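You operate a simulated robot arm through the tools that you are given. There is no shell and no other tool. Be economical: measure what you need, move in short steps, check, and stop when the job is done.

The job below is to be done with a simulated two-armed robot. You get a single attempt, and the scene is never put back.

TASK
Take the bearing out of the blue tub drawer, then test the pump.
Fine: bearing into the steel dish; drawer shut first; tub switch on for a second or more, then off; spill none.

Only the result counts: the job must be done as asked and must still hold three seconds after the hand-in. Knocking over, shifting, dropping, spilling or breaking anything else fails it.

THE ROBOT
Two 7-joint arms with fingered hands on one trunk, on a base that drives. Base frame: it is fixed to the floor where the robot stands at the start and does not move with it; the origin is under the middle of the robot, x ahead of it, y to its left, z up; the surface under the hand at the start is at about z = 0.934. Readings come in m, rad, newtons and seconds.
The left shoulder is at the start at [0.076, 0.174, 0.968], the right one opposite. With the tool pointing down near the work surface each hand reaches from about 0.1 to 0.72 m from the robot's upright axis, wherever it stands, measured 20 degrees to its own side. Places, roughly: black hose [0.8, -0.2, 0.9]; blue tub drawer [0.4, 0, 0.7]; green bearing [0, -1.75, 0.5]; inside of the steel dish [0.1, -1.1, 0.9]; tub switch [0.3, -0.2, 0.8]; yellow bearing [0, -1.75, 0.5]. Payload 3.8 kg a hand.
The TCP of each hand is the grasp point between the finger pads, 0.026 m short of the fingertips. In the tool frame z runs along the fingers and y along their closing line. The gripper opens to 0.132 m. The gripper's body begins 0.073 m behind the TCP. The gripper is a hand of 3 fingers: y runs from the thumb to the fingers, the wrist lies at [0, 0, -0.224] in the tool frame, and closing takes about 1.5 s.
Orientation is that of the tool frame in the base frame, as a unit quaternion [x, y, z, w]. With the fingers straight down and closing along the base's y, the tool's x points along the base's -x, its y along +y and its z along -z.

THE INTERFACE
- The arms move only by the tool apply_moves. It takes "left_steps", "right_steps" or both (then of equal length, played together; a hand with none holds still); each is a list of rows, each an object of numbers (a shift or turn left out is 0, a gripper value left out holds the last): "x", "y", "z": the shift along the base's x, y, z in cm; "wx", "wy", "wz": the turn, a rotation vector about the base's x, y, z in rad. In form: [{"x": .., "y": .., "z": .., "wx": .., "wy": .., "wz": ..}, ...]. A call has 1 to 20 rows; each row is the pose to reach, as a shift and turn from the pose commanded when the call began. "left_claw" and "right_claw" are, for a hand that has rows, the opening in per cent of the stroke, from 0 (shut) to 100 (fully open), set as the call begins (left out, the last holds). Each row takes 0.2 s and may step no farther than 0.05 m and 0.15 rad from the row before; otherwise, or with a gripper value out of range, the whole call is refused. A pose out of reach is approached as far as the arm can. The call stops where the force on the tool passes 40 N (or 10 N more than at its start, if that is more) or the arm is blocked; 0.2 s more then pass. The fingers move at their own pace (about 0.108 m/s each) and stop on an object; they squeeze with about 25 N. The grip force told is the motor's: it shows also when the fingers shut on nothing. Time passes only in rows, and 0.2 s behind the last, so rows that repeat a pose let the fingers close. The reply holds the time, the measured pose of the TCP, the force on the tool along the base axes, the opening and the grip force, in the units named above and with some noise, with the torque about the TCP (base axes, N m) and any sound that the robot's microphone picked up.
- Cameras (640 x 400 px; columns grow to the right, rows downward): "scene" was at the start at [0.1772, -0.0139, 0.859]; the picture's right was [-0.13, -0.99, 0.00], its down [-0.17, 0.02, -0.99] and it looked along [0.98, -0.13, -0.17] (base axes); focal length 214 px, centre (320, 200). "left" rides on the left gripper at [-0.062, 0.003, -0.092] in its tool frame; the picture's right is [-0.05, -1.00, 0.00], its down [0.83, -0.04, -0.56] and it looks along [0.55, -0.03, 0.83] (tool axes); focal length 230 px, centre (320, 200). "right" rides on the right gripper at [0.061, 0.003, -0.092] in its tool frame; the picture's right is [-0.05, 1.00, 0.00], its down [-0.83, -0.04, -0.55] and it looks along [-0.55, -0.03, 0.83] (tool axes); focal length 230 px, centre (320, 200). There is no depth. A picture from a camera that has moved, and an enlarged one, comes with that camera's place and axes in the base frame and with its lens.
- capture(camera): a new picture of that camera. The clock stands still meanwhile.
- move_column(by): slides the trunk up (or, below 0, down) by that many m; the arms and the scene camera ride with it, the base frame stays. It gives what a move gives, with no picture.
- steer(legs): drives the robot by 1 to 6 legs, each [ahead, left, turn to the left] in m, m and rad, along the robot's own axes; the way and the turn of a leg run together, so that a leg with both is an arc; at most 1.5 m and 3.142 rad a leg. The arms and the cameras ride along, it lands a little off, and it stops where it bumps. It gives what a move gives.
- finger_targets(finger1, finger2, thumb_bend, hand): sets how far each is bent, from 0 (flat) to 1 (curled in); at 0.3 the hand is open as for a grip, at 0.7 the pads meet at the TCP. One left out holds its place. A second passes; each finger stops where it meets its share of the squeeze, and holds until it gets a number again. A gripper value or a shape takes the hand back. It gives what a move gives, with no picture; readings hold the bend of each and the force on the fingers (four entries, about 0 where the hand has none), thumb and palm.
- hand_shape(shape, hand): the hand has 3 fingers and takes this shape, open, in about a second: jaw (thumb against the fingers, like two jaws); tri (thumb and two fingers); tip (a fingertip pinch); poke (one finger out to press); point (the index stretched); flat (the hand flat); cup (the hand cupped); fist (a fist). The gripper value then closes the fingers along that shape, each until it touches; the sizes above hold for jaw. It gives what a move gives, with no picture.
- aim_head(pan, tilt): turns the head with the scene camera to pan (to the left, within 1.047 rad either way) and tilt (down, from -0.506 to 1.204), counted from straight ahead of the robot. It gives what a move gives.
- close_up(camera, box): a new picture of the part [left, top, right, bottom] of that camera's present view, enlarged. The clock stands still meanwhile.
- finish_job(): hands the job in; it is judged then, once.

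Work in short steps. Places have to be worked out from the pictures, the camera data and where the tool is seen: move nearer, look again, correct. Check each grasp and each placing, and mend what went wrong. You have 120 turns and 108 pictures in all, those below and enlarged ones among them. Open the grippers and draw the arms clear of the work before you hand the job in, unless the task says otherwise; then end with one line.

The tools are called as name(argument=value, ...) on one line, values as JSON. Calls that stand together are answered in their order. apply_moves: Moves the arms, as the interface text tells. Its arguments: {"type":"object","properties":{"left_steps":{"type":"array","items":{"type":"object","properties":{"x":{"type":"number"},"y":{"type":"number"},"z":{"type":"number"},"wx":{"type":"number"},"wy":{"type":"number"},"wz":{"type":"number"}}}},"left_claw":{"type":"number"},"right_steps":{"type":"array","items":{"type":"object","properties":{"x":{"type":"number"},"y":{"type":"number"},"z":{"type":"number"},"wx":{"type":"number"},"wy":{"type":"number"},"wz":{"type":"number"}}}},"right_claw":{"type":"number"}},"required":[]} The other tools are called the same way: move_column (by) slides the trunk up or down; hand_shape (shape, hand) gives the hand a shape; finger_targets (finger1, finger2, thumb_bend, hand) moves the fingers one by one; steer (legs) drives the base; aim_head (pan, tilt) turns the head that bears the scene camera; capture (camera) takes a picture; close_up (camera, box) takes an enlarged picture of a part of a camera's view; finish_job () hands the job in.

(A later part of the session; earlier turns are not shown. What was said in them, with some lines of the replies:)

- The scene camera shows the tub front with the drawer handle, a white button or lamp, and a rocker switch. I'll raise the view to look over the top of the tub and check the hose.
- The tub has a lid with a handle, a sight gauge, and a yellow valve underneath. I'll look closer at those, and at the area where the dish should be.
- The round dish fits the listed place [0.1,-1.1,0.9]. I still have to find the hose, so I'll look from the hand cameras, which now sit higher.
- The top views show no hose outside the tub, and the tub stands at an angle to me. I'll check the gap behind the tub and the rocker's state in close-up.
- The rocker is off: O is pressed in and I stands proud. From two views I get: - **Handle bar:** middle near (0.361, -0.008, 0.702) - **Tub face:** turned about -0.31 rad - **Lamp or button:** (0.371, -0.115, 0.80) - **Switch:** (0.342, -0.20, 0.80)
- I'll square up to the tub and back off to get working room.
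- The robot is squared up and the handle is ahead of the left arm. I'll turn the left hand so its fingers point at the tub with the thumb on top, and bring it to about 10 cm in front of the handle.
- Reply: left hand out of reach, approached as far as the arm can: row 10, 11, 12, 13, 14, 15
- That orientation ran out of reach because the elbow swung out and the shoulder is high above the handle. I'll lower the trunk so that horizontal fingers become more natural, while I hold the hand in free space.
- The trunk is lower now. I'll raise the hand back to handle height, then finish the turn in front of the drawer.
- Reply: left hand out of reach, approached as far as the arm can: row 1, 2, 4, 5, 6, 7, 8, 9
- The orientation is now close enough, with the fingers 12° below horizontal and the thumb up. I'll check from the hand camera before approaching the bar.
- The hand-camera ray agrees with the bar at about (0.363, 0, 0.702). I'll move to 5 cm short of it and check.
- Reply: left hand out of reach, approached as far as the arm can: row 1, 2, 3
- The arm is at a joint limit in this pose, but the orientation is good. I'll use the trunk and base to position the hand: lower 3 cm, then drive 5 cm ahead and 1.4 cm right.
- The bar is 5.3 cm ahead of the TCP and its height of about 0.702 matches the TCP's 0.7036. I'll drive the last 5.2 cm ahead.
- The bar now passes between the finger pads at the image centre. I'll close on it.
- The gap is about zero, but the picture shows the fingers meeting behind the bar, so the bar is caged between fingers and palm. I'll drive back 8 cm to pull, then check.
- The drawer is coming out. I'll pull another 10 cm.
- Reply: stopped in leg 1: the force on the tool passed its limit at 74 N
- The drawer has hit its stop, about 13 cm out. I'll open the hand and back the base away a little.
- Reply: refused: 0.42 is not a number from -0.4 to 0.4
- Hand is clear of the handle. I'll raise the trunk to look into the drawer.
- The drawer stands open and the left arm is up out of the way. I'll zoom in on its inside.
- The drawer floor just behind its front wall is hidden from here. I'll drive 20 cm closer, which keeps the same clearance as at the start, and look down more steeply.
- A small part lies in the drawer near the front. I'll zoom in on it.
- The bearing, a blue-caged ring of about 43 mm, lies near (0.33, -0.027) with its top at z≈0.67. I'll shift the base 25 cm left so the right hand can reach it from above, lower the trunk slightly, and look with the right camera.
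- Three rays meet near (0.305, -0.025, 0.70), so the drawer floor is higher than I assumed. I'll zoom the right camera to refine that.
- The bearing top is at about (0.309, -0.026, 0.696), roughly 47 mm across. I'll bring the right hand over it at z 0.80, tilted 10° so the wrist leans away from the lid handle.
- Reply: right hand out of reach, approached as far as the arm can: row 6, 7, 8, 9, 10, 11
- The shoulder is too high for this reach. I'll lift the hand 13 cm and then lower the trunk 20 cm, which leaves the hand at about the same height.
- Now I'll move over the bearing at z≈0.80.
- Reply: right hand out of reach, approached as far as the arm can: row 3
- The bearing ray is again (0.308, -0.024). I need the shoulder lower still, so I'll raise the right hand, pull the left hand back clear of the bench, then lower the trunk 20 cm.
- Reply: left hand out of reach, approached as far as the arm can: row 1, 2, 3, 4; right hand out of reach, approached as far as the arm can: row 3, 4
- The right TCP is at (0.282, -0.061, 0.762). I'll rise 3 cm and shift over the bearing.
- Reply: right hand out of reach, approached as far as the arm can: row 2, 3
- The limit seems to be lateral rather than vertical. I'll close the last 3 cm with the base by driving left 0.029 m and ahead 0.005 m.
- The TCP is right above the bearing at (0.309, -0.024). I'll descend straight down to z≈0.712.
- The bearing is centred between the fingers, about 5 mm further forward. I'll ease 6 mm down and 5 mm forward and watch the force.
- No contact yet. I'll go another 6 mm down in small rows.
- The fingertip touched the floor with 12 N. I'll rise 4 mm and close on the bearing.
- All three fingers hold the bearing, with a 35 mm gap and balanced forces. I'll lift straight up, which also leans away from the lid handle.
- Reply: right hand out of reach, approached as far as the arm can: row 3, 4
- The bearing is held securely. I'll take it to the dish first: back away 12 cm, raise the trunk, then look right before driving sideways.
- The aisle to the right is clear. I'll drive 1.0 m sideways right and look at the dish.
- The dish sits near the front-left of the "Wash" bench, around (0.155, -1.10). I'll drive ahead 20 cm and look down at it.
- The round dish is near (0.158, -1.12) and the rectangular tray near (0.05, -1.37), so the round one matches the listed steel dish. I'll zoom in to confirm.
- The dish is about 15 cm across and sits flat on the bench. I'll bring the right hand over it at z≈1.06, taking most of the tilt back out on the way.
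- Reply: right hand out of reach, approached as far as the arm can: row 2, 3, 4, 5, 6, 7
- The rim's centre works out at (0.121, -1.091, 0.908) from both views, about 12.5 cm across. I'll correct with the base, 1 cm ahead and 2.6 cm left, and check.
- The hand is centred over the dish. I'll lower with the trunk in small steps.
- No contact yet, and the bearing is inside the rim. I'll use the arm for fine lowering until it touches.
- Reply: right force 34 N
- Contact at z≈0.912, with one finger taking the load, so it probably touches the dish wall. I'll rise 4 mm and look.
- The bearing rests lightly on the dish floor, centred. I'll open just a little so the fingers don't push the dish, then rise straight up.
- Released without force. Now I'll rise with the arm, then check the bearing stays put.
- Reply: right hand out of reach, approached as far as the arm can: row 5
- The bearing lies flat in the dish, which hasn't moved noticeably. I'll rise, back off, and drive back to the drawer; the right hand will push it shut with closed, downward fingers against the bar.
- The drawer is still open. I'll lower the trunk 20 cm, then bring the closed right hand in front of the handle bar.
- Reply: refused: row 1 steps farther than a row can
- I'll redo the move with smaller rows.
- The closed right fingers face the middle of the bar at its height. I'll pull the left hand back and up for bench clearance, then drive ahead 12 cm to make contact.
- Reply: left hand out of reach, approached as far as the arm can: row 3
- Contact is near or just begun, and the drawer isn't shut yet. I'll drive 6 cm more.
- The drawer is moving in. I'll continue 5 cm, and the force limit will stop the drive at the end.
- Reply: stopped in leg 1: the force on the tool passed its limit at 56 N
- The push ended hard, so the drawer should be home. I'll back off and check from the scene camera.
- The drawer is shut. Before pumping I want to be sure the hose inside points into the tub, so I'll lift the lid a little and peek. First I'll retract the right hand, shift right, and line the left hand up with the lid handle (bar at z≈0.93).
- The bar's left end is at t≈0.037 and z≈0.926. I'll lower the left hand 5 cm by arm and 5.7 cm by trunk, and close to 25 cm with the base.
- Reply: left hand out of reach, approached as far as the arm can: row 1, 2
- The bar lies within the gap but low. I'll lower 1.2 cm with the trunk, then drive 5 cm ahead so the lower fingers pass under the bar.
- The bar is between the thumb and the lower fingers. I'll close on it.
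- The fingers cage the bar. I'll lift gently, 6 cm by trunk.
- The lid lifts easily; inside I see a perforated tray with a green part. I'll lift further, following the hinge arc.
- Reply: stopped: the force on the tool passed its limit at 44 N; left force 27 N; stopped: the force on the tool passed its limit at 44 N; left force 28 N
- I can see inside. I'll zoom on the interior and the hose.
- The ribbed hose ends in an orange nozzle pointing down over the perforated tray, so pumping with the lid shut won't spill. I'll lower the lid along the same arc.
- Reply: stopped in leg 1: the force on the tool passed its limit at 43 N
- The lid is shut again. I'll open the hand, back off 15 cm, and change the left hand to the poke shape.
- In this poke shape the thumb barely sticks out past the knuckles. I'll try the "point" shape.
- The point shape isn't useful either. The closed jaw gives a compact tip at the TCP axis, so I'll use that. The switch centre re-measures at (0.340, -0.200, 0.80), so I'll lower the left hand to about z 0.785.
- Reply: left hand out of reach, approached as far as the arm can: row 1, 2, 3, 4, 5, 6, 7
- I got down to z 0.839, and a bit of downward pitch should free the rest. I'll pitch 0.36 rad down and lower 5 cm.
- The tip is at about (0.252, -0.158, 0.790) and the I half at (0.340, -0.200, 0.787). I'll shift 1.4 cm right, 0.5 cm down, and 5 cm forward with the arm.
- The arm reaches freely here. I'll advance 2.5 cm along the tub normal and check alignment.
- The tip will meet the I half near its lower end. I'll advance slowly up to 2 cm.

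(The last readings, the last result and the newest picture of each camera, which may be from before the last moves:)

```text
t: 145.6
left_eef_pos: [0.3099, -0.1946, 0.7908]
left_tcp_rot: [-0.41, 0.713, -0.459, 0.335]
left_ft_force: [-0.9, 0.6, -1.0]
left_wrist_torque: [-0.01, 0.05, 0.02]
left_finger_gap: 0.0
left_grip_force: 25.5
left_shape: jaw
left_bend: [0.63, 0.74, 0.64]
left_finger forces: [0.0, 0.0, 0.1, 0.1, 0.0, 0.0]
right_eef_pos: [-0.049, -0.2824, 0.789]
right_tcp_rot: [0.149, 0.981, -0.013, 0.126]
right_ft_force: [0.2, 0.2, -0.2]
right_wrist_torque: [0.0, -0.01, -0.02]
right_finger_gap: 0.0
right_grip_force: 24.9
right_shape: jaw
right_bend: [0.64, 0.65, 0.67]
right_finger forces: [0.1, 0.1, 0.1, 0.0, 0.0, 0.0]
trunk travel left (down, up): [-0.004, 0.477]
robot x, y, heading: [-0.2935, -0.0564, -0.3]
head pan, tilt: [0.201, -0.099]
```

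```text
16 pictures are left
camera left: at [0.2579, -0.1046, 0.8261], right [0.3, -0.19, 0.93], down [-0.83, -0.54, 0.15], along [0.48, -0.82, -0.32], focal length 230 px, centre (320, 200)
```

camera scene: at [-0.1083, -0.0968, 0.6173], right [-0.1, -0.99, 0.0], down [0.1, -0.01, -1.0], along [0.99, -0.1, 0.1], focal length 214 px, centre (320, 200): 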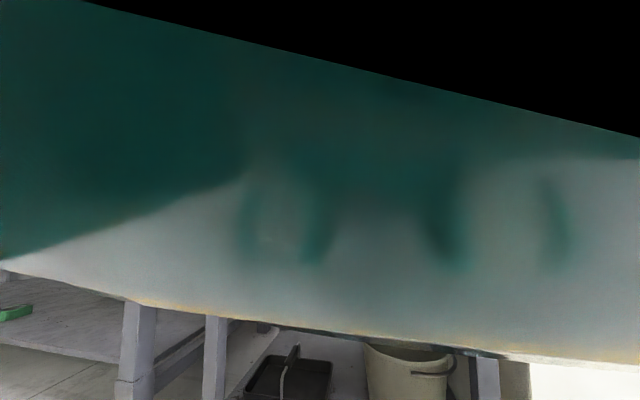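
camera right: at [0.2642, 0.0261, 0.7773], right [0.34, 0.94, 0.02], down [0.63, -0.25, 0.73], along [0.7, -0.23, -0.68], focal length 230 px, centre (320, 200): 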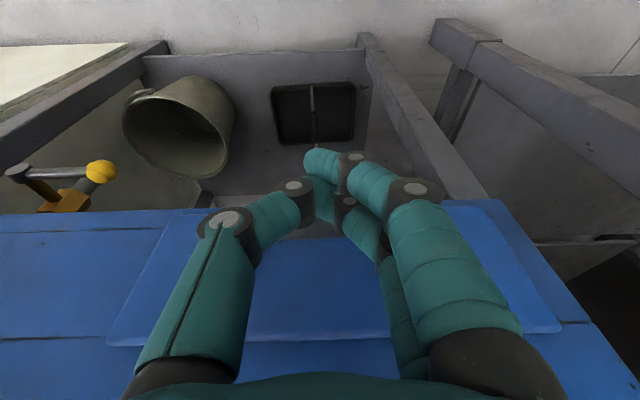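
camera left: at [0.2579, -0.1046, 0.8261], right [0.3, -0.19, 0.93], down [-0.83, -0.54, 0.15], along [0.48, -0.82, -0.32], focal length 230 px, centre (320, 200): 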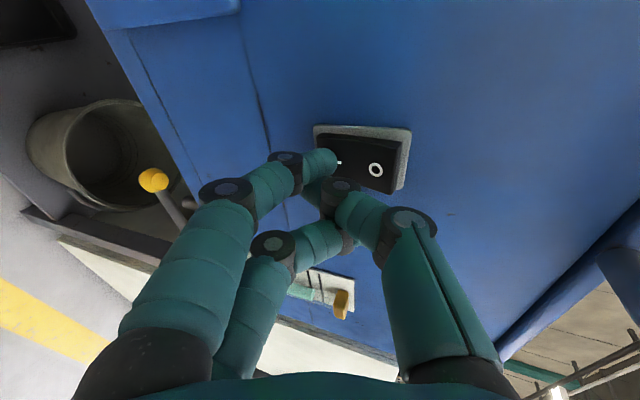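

The tip is right at the I mark with no force yet. I'll press on, 1.4 cm in small rows.

apply_moves(left_steps=[{"x": 0.4, "y": -0.13}, {"x": 0.8, "y": -0.26}, {"x": 1.1, "y": -0.35}, {"x": 1.4, "y": -0.45}])

capture(camera="left")

```text
t: 146.3
left_eef_pos: [0.3126, -0.1965, 0.7889]
left_tcp_rot: [-0.407, 0.716, -0.458, 0.334]
left_ft_force: [-20.6, 10.6, -3.3]
left_wrist_torque: [0.04, 0.18, 0.43]
left_finger_gap: 0.0001
left_grip_force: 24.6
left_shape: jaw
left_bend: [0.69, 0.74, 0.65]
left_finger forces: [35.2, 0.1, 0.0, 0.0, 0.0, 0.0]
right_eef_pos: [-0.0505, -0.2807, 0.7905]
right_tcp_rot: [0.148, 0.981, -0.013, 0.127]
right_ft_force: [0.7, -0.1, -0.2]
right_wrist_torque: [0.01, 0.0, 0.01]
right_finger_gap: 0.0001
right_grip_force: 25.0
right_shape: jaw
right_bend: [0.64, 0.65, 0.67]
right_finger forces: [0.0, 0.0, 0.1, 0.0, 0.0, 0.1]
trunk travel left (down, up): [-0.004, 0.477]
robot x, y, heading: [-0.2924, -0.0565, -0.298]
head pan, tilt: [0.201, -0.099]
stopped in row 3 (left hand): the force on the tool passed its limit at 44 N (the readings are from after the stop); the commanded pose is now the measured one
```

```text
15 pictures are left
camera left: at [0.2602, -0.1057, 0.8264], right [0.3, -0.2, 0.93], down [-0.83, -0.53, 0.15], along [0.47, -0.82, -0.33], focal length 230 px, centre (320, 200)
```

left: 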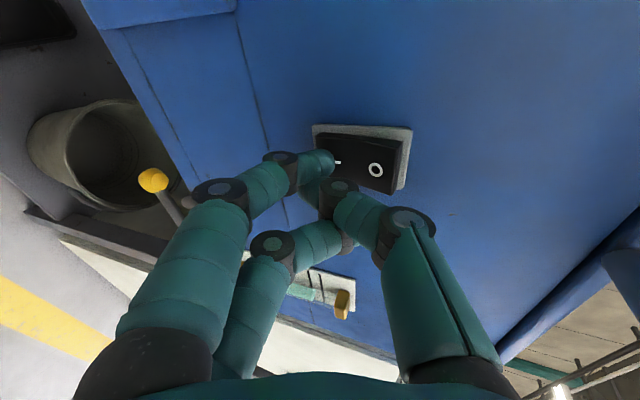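

The push stopped at 44 N with no sound reported. I'll zoom on the rocker.

close_up(camera="left", box=[290, 110, 430, 205])

```text
4.21 times, centred on (360, 158) of left
camera zoom: at [0.2602, -0.1057, 0.8264], right [0.3, -0.2, 0.93], down [-0.83, -0.53, 0.15], along [0.47, -0.82, -0.33], focal length 969 px, centre (152, 379)
```

zoom: 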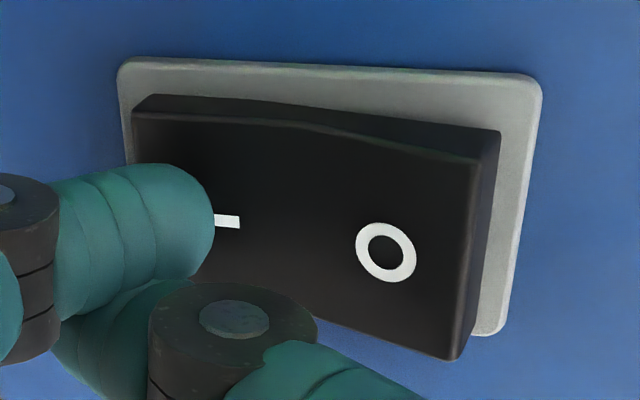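

The rocker has flipped: the I side is in and the O side now stands proud, so the pump is on. I'll retract 3 cm and let over a second pass while I check it.

apply_moves(left_steps=[{"x": -1.5, "y": 0.5}, {"x": -3, "y": 1}, {"x": -3, "y": 1}, {"x": -3, "y": 1}, {"x": -3, "y": 1}, {"x": -3, "y": 1}])

capture(camera="left")

```text
t: 147.7
left_eef_pos: [0.2848, -0.1879, 0.7885]
left_tcp_rot: [-0.408, 0.715, -0.459, 0.333]
left_ft_force: [0.4, 0.0, -0.4]
left_wrist_torque: [0.01, -0.01, 0.0]
left_finger_gap: 0.0001
left_grip_force: 25.0
left_shape: jaw
left_bend: [0.64, 0.74, 0.64]
left_finger forces: [0.1, 0.0, 0.1, 0.0, 0.1, 0.0]
right_eef_pos: [-0.0492, -0.2823, 0.7895]
right_tcp_rot: [0.149, 0.981, -0.014, 0.124]
right_ft_force: [0.2, -1.3, -0.2]
right_wrist_torque: [0.0, -0.01, -0.01]
right_finger_gap: 0.0
right_grip_force: 25.5
right_shape: jaw
right_bend: [0.64, 0.65, 0.67]
right_finger forces: [0.0, 0.0, 0.0, 0.0, 0.0, 0.0]
trunk travel left (down, up): [-0.004, 0.477]
robot x, y, heading: [-0.2928, -0.0555, -0.298]
head pan, tilt: [0.201, -0.099]
```

```text
13 pictures are left
camera left: at [0.2323, -0.0969, 0.8264], right [0.3, -0.2, 0.93], down [-0.83, -0.54, 0.15], along [0.47, -0.82, -0.33], focal length 230 px, centre (320, 200)
```

left: 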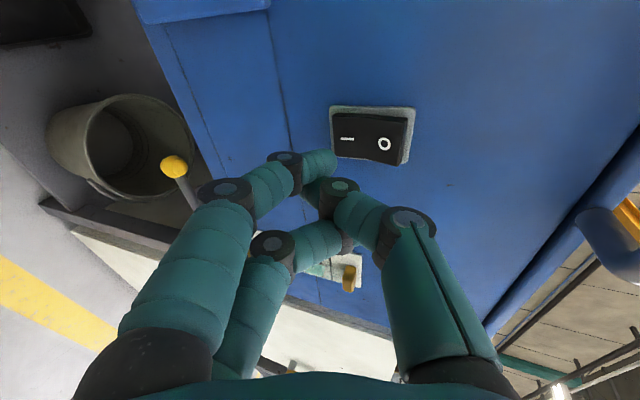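

I'll zoom to confirm the rocker state and look for the lamp.

close_up(camera="left", box=[310, 90, 430, 180])

```text
4.44 times, centred on (370, 135) of left
camera zoom: at [0.2323, -0.0969, 0.8264], right [0.3, -0.2, 0.93], down [-0.83, -0.54, 0.15], along [0.47, -0.82, -0.33], focal length 1022 px, centre (98, 489)
```

zoom: 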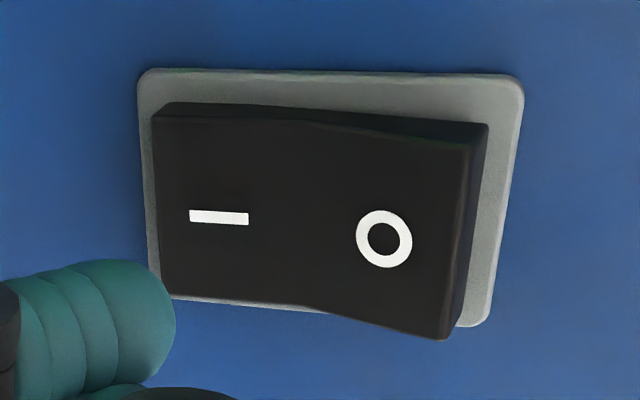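

It's clearly on, and more than a second has passed. I'll raise the tip 3.1 cm to the O half and press.

apply_moves(left_steps=[{"z": 1.6}, {"z": 3.1}, {"x": 0.6, "y": -0.2, "z": 3.1}, {"x": 1.1, "y": -0.35, "z": 3.1}])

capture(camera="left")

```text
t: 148.7
left_eef_pos: [0.2971, -0.1914, 0.8208]
left_tcp_rot: [-0.409, 0.716, -0.458, 0.333]
left_ft_force: [0.9, 0.2, -0.5]
left_wrist_torque: [-0.01, 0.0, 0.02]
left_finger_gap: 0.0001
left_grip_force: 24.7
left_shape: jaw
left_bend: [0.64, 0.74, 0.64]
left_finger forces: [0.0, 0.1, 0.0, 0.1, 0.0, 0.0]
right_eef_pos: [-0.0488, -0.2819, 0.789]
right_tcp_rot: [0.149, 0.981, -0.014, 0.125]
right_ft_force: [0.7, -0.4, 0.1]
right_wrist_torque: [-0.03, -0.02, -0.01]
right_finger_gap: 0.0001
right_grip_force: 25.1
right_shape: jaw
right_bend: [0.64, 0.65, 0.67]
right_finger forces: [0.0, 0.0, 0.1, 0.0, 0.0, 0.0]
trunk travel left (down, up): [-0.004, 0.477]
robot x, y, heading: [-0.2891, -0.0566, -0.299]
head pan, tilt: [0.201, -0.099]
```

```text
11 pictures are left
camera left: at [0.2443, -0.1004, 0.857], right [0.3, -0.2, 0.93], down [-0.83, -0.54, 0.15], along [0.47, -0.82, -0.33], focal length 230 px, centre (320, 200)
```

left: 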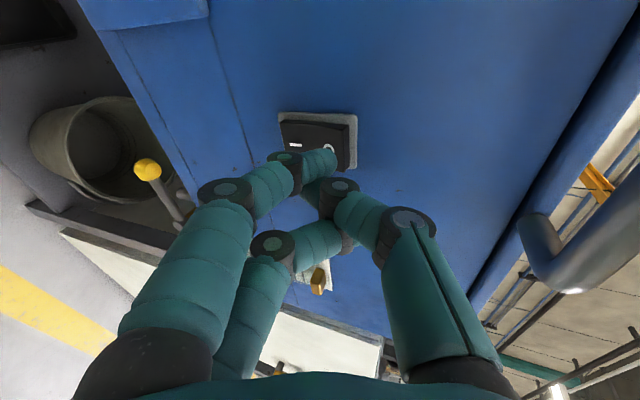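

The tip is right in front of the O mark. I'll press forward until the force stop.

apply_moves(left_steps=[{"x": 0.5, "y": -0.15}, {"x": 1.0, "y": -0.3}, {"x": 1.4, "y": -0.45}, {"x": 1.8, "y": -0.6}, {"x": 2.2, "y": -0.7}])

close_up(camera="left", box=[260, 90, 380, 180])

```text
t: 149.9
left_eef_pos: [0.3116, -0.1957, 0.8208]
left_tcp_rot: [-0.405, 0.718, -0.457, 0.334]
left_ft_force: [-19.7, 10.3, -1.8]
left_wrist_torque: [0.06, 0.21, 0.4]
left_finger_gap: 0.0
left_grip_force: 24.9
left_shape: jaw
left_bend: [0.69, 0.74, 0.65]
left_finger forces: [34.1, 0.1, 0.0, 0.0, 0.1, 0.1]
right_eef_pos: [-0.0514, -0.2802, 0.7899]
right_tcp_rot: [0.147, 0.981, -0.014, 0.127]
right_ft_force: [-0.3, 0.4, -0.9]
right_wrist_torque: [0.0, -0.02, -0.02]
right_finger_gap: 0.0001
right_grip_force: 25.0
right_shape: jaw
right_bend: [0.64, 0.65, 0.67]
right_finger forces: [0.0, 0.0, 0.0, 0.1, 0.0, 0.0]
trunk travel left (down, up): [-0.004, 0.477]
robot x, y, heading: [-0.2945, -0.0576, -0.299]
head pan, tilt: [0.201, -0.099]
stopped in row 5 (left hand): the force on the tool passed its limit at 41 N (the readings are from after the stop); the commanded pose is now the measured one
```

```text
4.44 times, centred on (320, 135) of left
camera zoom: at [0.2604, -0.1053, 0.8573], right [0.3, -0.21, 0.93], down [-0.83, -0.53, 0.15], along [0.46, -0.82, -0.33], focal length 1022 px, centre (320, 489)
```

zoom: 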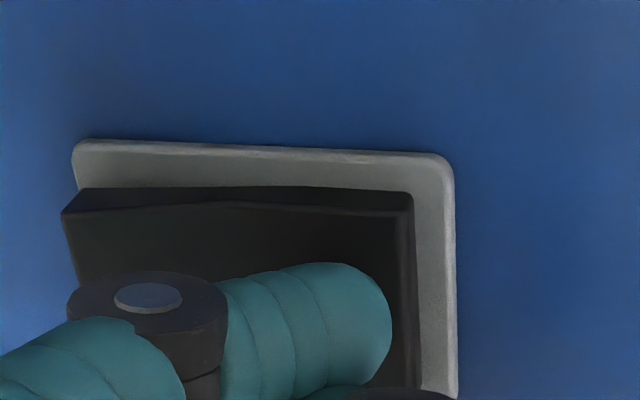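

The I side stands proud again, so it's off. I'll retract straight back and verify.

apply_moves(left_steps=[{"x": -2, "y": 0.6}, {"x": -4.5, "y": 1.4}, {"x": -7, "y": 2.2}])

steer(legs=[[-0.25, 0, 0]])

move_column(by=0.25)

aim_head(pan=0.0, tilt=0.4)

capture(camera="scene")

```text
t: 150.7
left_eef_pos: [0.2444, -0.1767, 0.82]
left_tcp_rot: [-0.407, 0.718, -0.457, 0.332]
left_ft_force: [0.4, 0.1, 0.4]
left_wrist_torque: [0.0, 0.02, 0.01]
left_finger_gap: 0.0
left_grip_force: 25.0
left_shape: jaw
left_bend: [0.64, 0.74, 0.64]
left_finger forces: [0.0, 0.0, 0.0, 0.1, 0.0, 0.0]
right_eef_pos: [-0.049, -0.2818, 0.7896]
right_tcp_rot: [0.149, 0.981, -0.013, 0.125]
right_ft_force: [-0.9, -0.8, -0.4]
right_wrist_torque: [-0.01, 0.0, 0.02]
right_finger_gap: 0.0001
right_grip_force: 25.2
right_shape: jaw
right_bend: [0.64, 0.65, 0.67]
right_finger forces: [0.0, 0.1, 0.0, 0.0, 0.1, 0.1]
trunk travel left (down, up): [-0.004, 0.477]
robot x, y, heading: [-0.2964, -0.0548, -0.299]
head pan, tilt: [0.201, -0.099]
```

```text
t: 152.5
left_eef_pos: [0.0068, -0.1027, 0.8202]
left_tcp_rot: [-0.405, 0.719, -0.457, 0.332]
left_ft_force: [-0.1, 0.1, 0.1]
left_wrist_torque: [0.01, 0.0, 0.02]
left_finger_gap: 0.0
left_grip_force: 24.9
left_shape: jaw
left_bend: [0.64, 0.74, 0.64]
left_finger forces: [0.1, 0.1, 0.0, 0.1, 0.0, 0.0]
right_eef_pos: [-0.287, -0.2086, 0.7891]
right_tcp_rot: [0.149, 0.981, -0.014, 0.126]
right_ft_force: [0.1, 0.8, 0.2]
right_wrist_torque: [0.01, -0.03, -0.01]
right_finger_gap: 0.0002
right_grip_force: 25.0
right_shape: jaw
right_bend: [0.64, 0.65, 0.67]
right_finger forces: [0.1, 0.1, 0.0, 0.0, 0.0, 0.1]
trunk travel left (down, up): [-0.004, 0.477]
robot x, y, heading: [-0.5282, 0.0143, -0.303]
head pan, tilt: [0.201, -0.099]
```

```text
t: 155.1
left_eef_pos: [0.0075, -0.104, 1.0687]
left_tcp_rot: [-0.405, 0.719, -0.457, 0.331]
left_ft_force: [-1.0, 0.0, 0.2]
left_wrist_torque: [-0.02, -0.01, 0.01]
left_finger_gap: 0.0
left_grip_force: 24.8
left_shape: jaw
left_bend: [0.64, 0.74, 0.64]
left_finger forces: [0.0, 0.1, 0.0, 0.0, 0.0, 0.0]
right_eef_pos: [-0.2865, -0.2092, 1.0393]
right_tcp_rot: [0.149, 0.981, -0.013, 0.126]
right_ft_force: [-0.5, 0.6, 0.3]
right_wrist_torque: [0.01, 0.02, 0.02]
right_finger_gap: 0.0001
right_grip_force: 24.7
right_shape: jaw
right_bend: [0.64, 0.65, 0.67]
right_finger forces: [0.0, 0.0, 0.1, 0.0, 0.1, 0.0]
trunk travel left (down, up): [-0.254, 0.227]
robot x, y, heading: [-0.5308, 0.0168, -0.303]
head pan, tilt: [0.201, -0.099]
```

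```text
t: 156.1
left_eef_pos: [0.0077, -0.1036, 1.0687]
left_tcp_rot: [-0.406, 0.718, -0.458, 0.332]
left_ft_force: [0.5, 0.0, 0.4]
left_wrist_torque: [0.03, -0.03, 0.0]
left_finger_gap: 0.0
left_grip_force: 25.3
left_shape: jaw
left_bend: [0.64, 0.74, 0.64]
left_finger forces: [0.0, 0.0, 0.0, 0.0, 0.1, 0.0]
right_eef_pos: [-0.2874, -0.2085, 1.0394]
right_tcp_rot: [0.149, 0.981, -0.014, 0.125]
right_ft_force: [0.6, 0.3, 0.8]
right_wrist_torque: [0.0, 0.0, 0.0]
right_finger_gap: 0.0
right_grip_force: 25.4
right_shape: jaw
right_bend: [0.64, 0.65, 0.67]
right_finger forces: [0.1, 0.1, 0.1, 0.1, 0.0, 0.0]
trunk travel left (down, up): [-0.254, 0.227]
robot x, y, heading: [-0.5282, 0.0201, -0.303]
head pan, tilt: [0.0, 0.4]
```

```text
9 pictures are left
camera scene: at [-0.3611, -0.0362, 0.8179], right [-0.3, -0.95, 0.0], down [-0.37, 0.12, -0.92], along [0.88, -0.27, -0.39], focal length 214 px, centre (320, 200)
```

scene: 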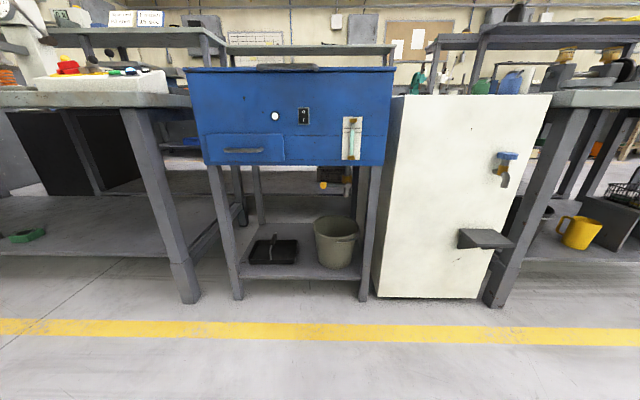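

Everything looks in place. I'll zoom on the switch, drawer, and valve, and open both hands.

close_up(camera="scene", box=[180, 55, 400, 195])

apply_moves(left_steps=[{"z": 0}, {"z": 0}, {"z": 0}, {"z": 0}, {"z": 0}], right_steps=[{"z": 0}, {"z": 0}, {"z": 0}, {"z": 0}, {"z": 0}], left_claw=100, right_claw=100)

```text
2.86 times, centred on (290, 125) of scene
camera zoom: at [-0.3611, -0.0362, 0.8179], right [-0.3, -0.95, 0.0], down [-0.37, 0.12, -0.92], along [0.88, -0.27, -0.39], focal length 613 px, centre (406, 414)
```

zoom: 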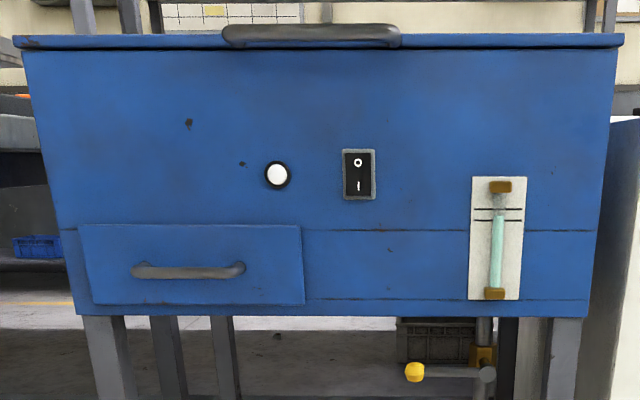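

```text
t: 157.2
left_eef_pos: [0.0064, -0.1026, 1.0706]
left_tcp_rot: [-0.405, 0.719, -0.458, 0.331]
left_ft_force: [0.7, 0.7, 0.2]
left_wrist_torque: [-0.02, 0.0, 0.03]
left_finger_gap: 0.132
left_grip_force: 0.0
left_shape: jaw
left_bend: [0.3, 0.3, 0.3]
left_finger forces: [0.0, 0.0, 0.2, 0.1, 0.1, 0.0]
right_eef_pos: [-0.2864, -0.2087, 1.0391]
right_tcp_rot: [0.15, 0.981, -0.014, 0.126]
right_ft_force: [-0.4, -0.1, 1.3]
right_wrist_torque: [0.0, -0.03, -0.01]
right_finger_gap: 0.132
right_grip_force: 0.0
right_shape: jaw
right_bend: [0.3, 0.3, 0.3]
right_finger forces: [0.0, 0.1, 0.0, 0.0, 0.1, 0.0]
trunk travel left (down, up): [-0.254, 0.227]
robot x, y, heading: [-0.529, 0.0185, -0.306]
head pan, tilt: [0.0, 0.4]
```

The switch is off, the lid is shut, and the valve is unchanged. One tight zoom on the drawer edge will confirm it's fully home.

close_up(camera="scene", box=[195, 120, 295, 182])

```text
6.40 times, centred on (245, 151) of scene
camera zoom: at [-0.3612, -0.0362, 0.8178], right [-0.3, -0.95, 0.0], down [-0.37, 0.12, -0.92], along [0.88, -0.27, -0.39], focal length 1373 px, centre (800, 514)
```

zoom: 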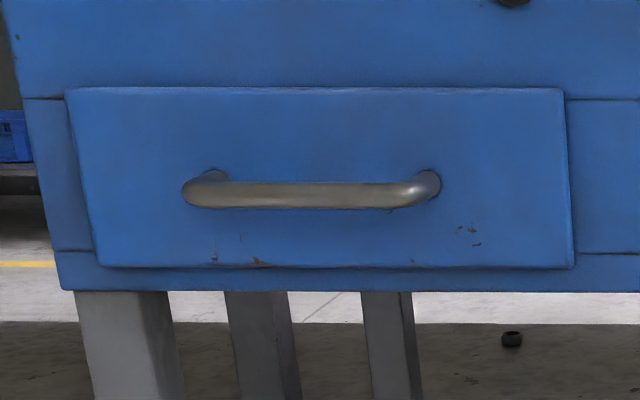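

The drawer front sits flush on the tub as it did at the start. The bearing is in the dish, the switch is off, the lid is shut, and both hands are open and clear, so I'm handing in.

finish_job()

```text
The job is handed in.
```

The bearing is in the steel dish and the drawer was shut before the pump test. The tub switch was on for more than a second and is now off, and I saw no spill.
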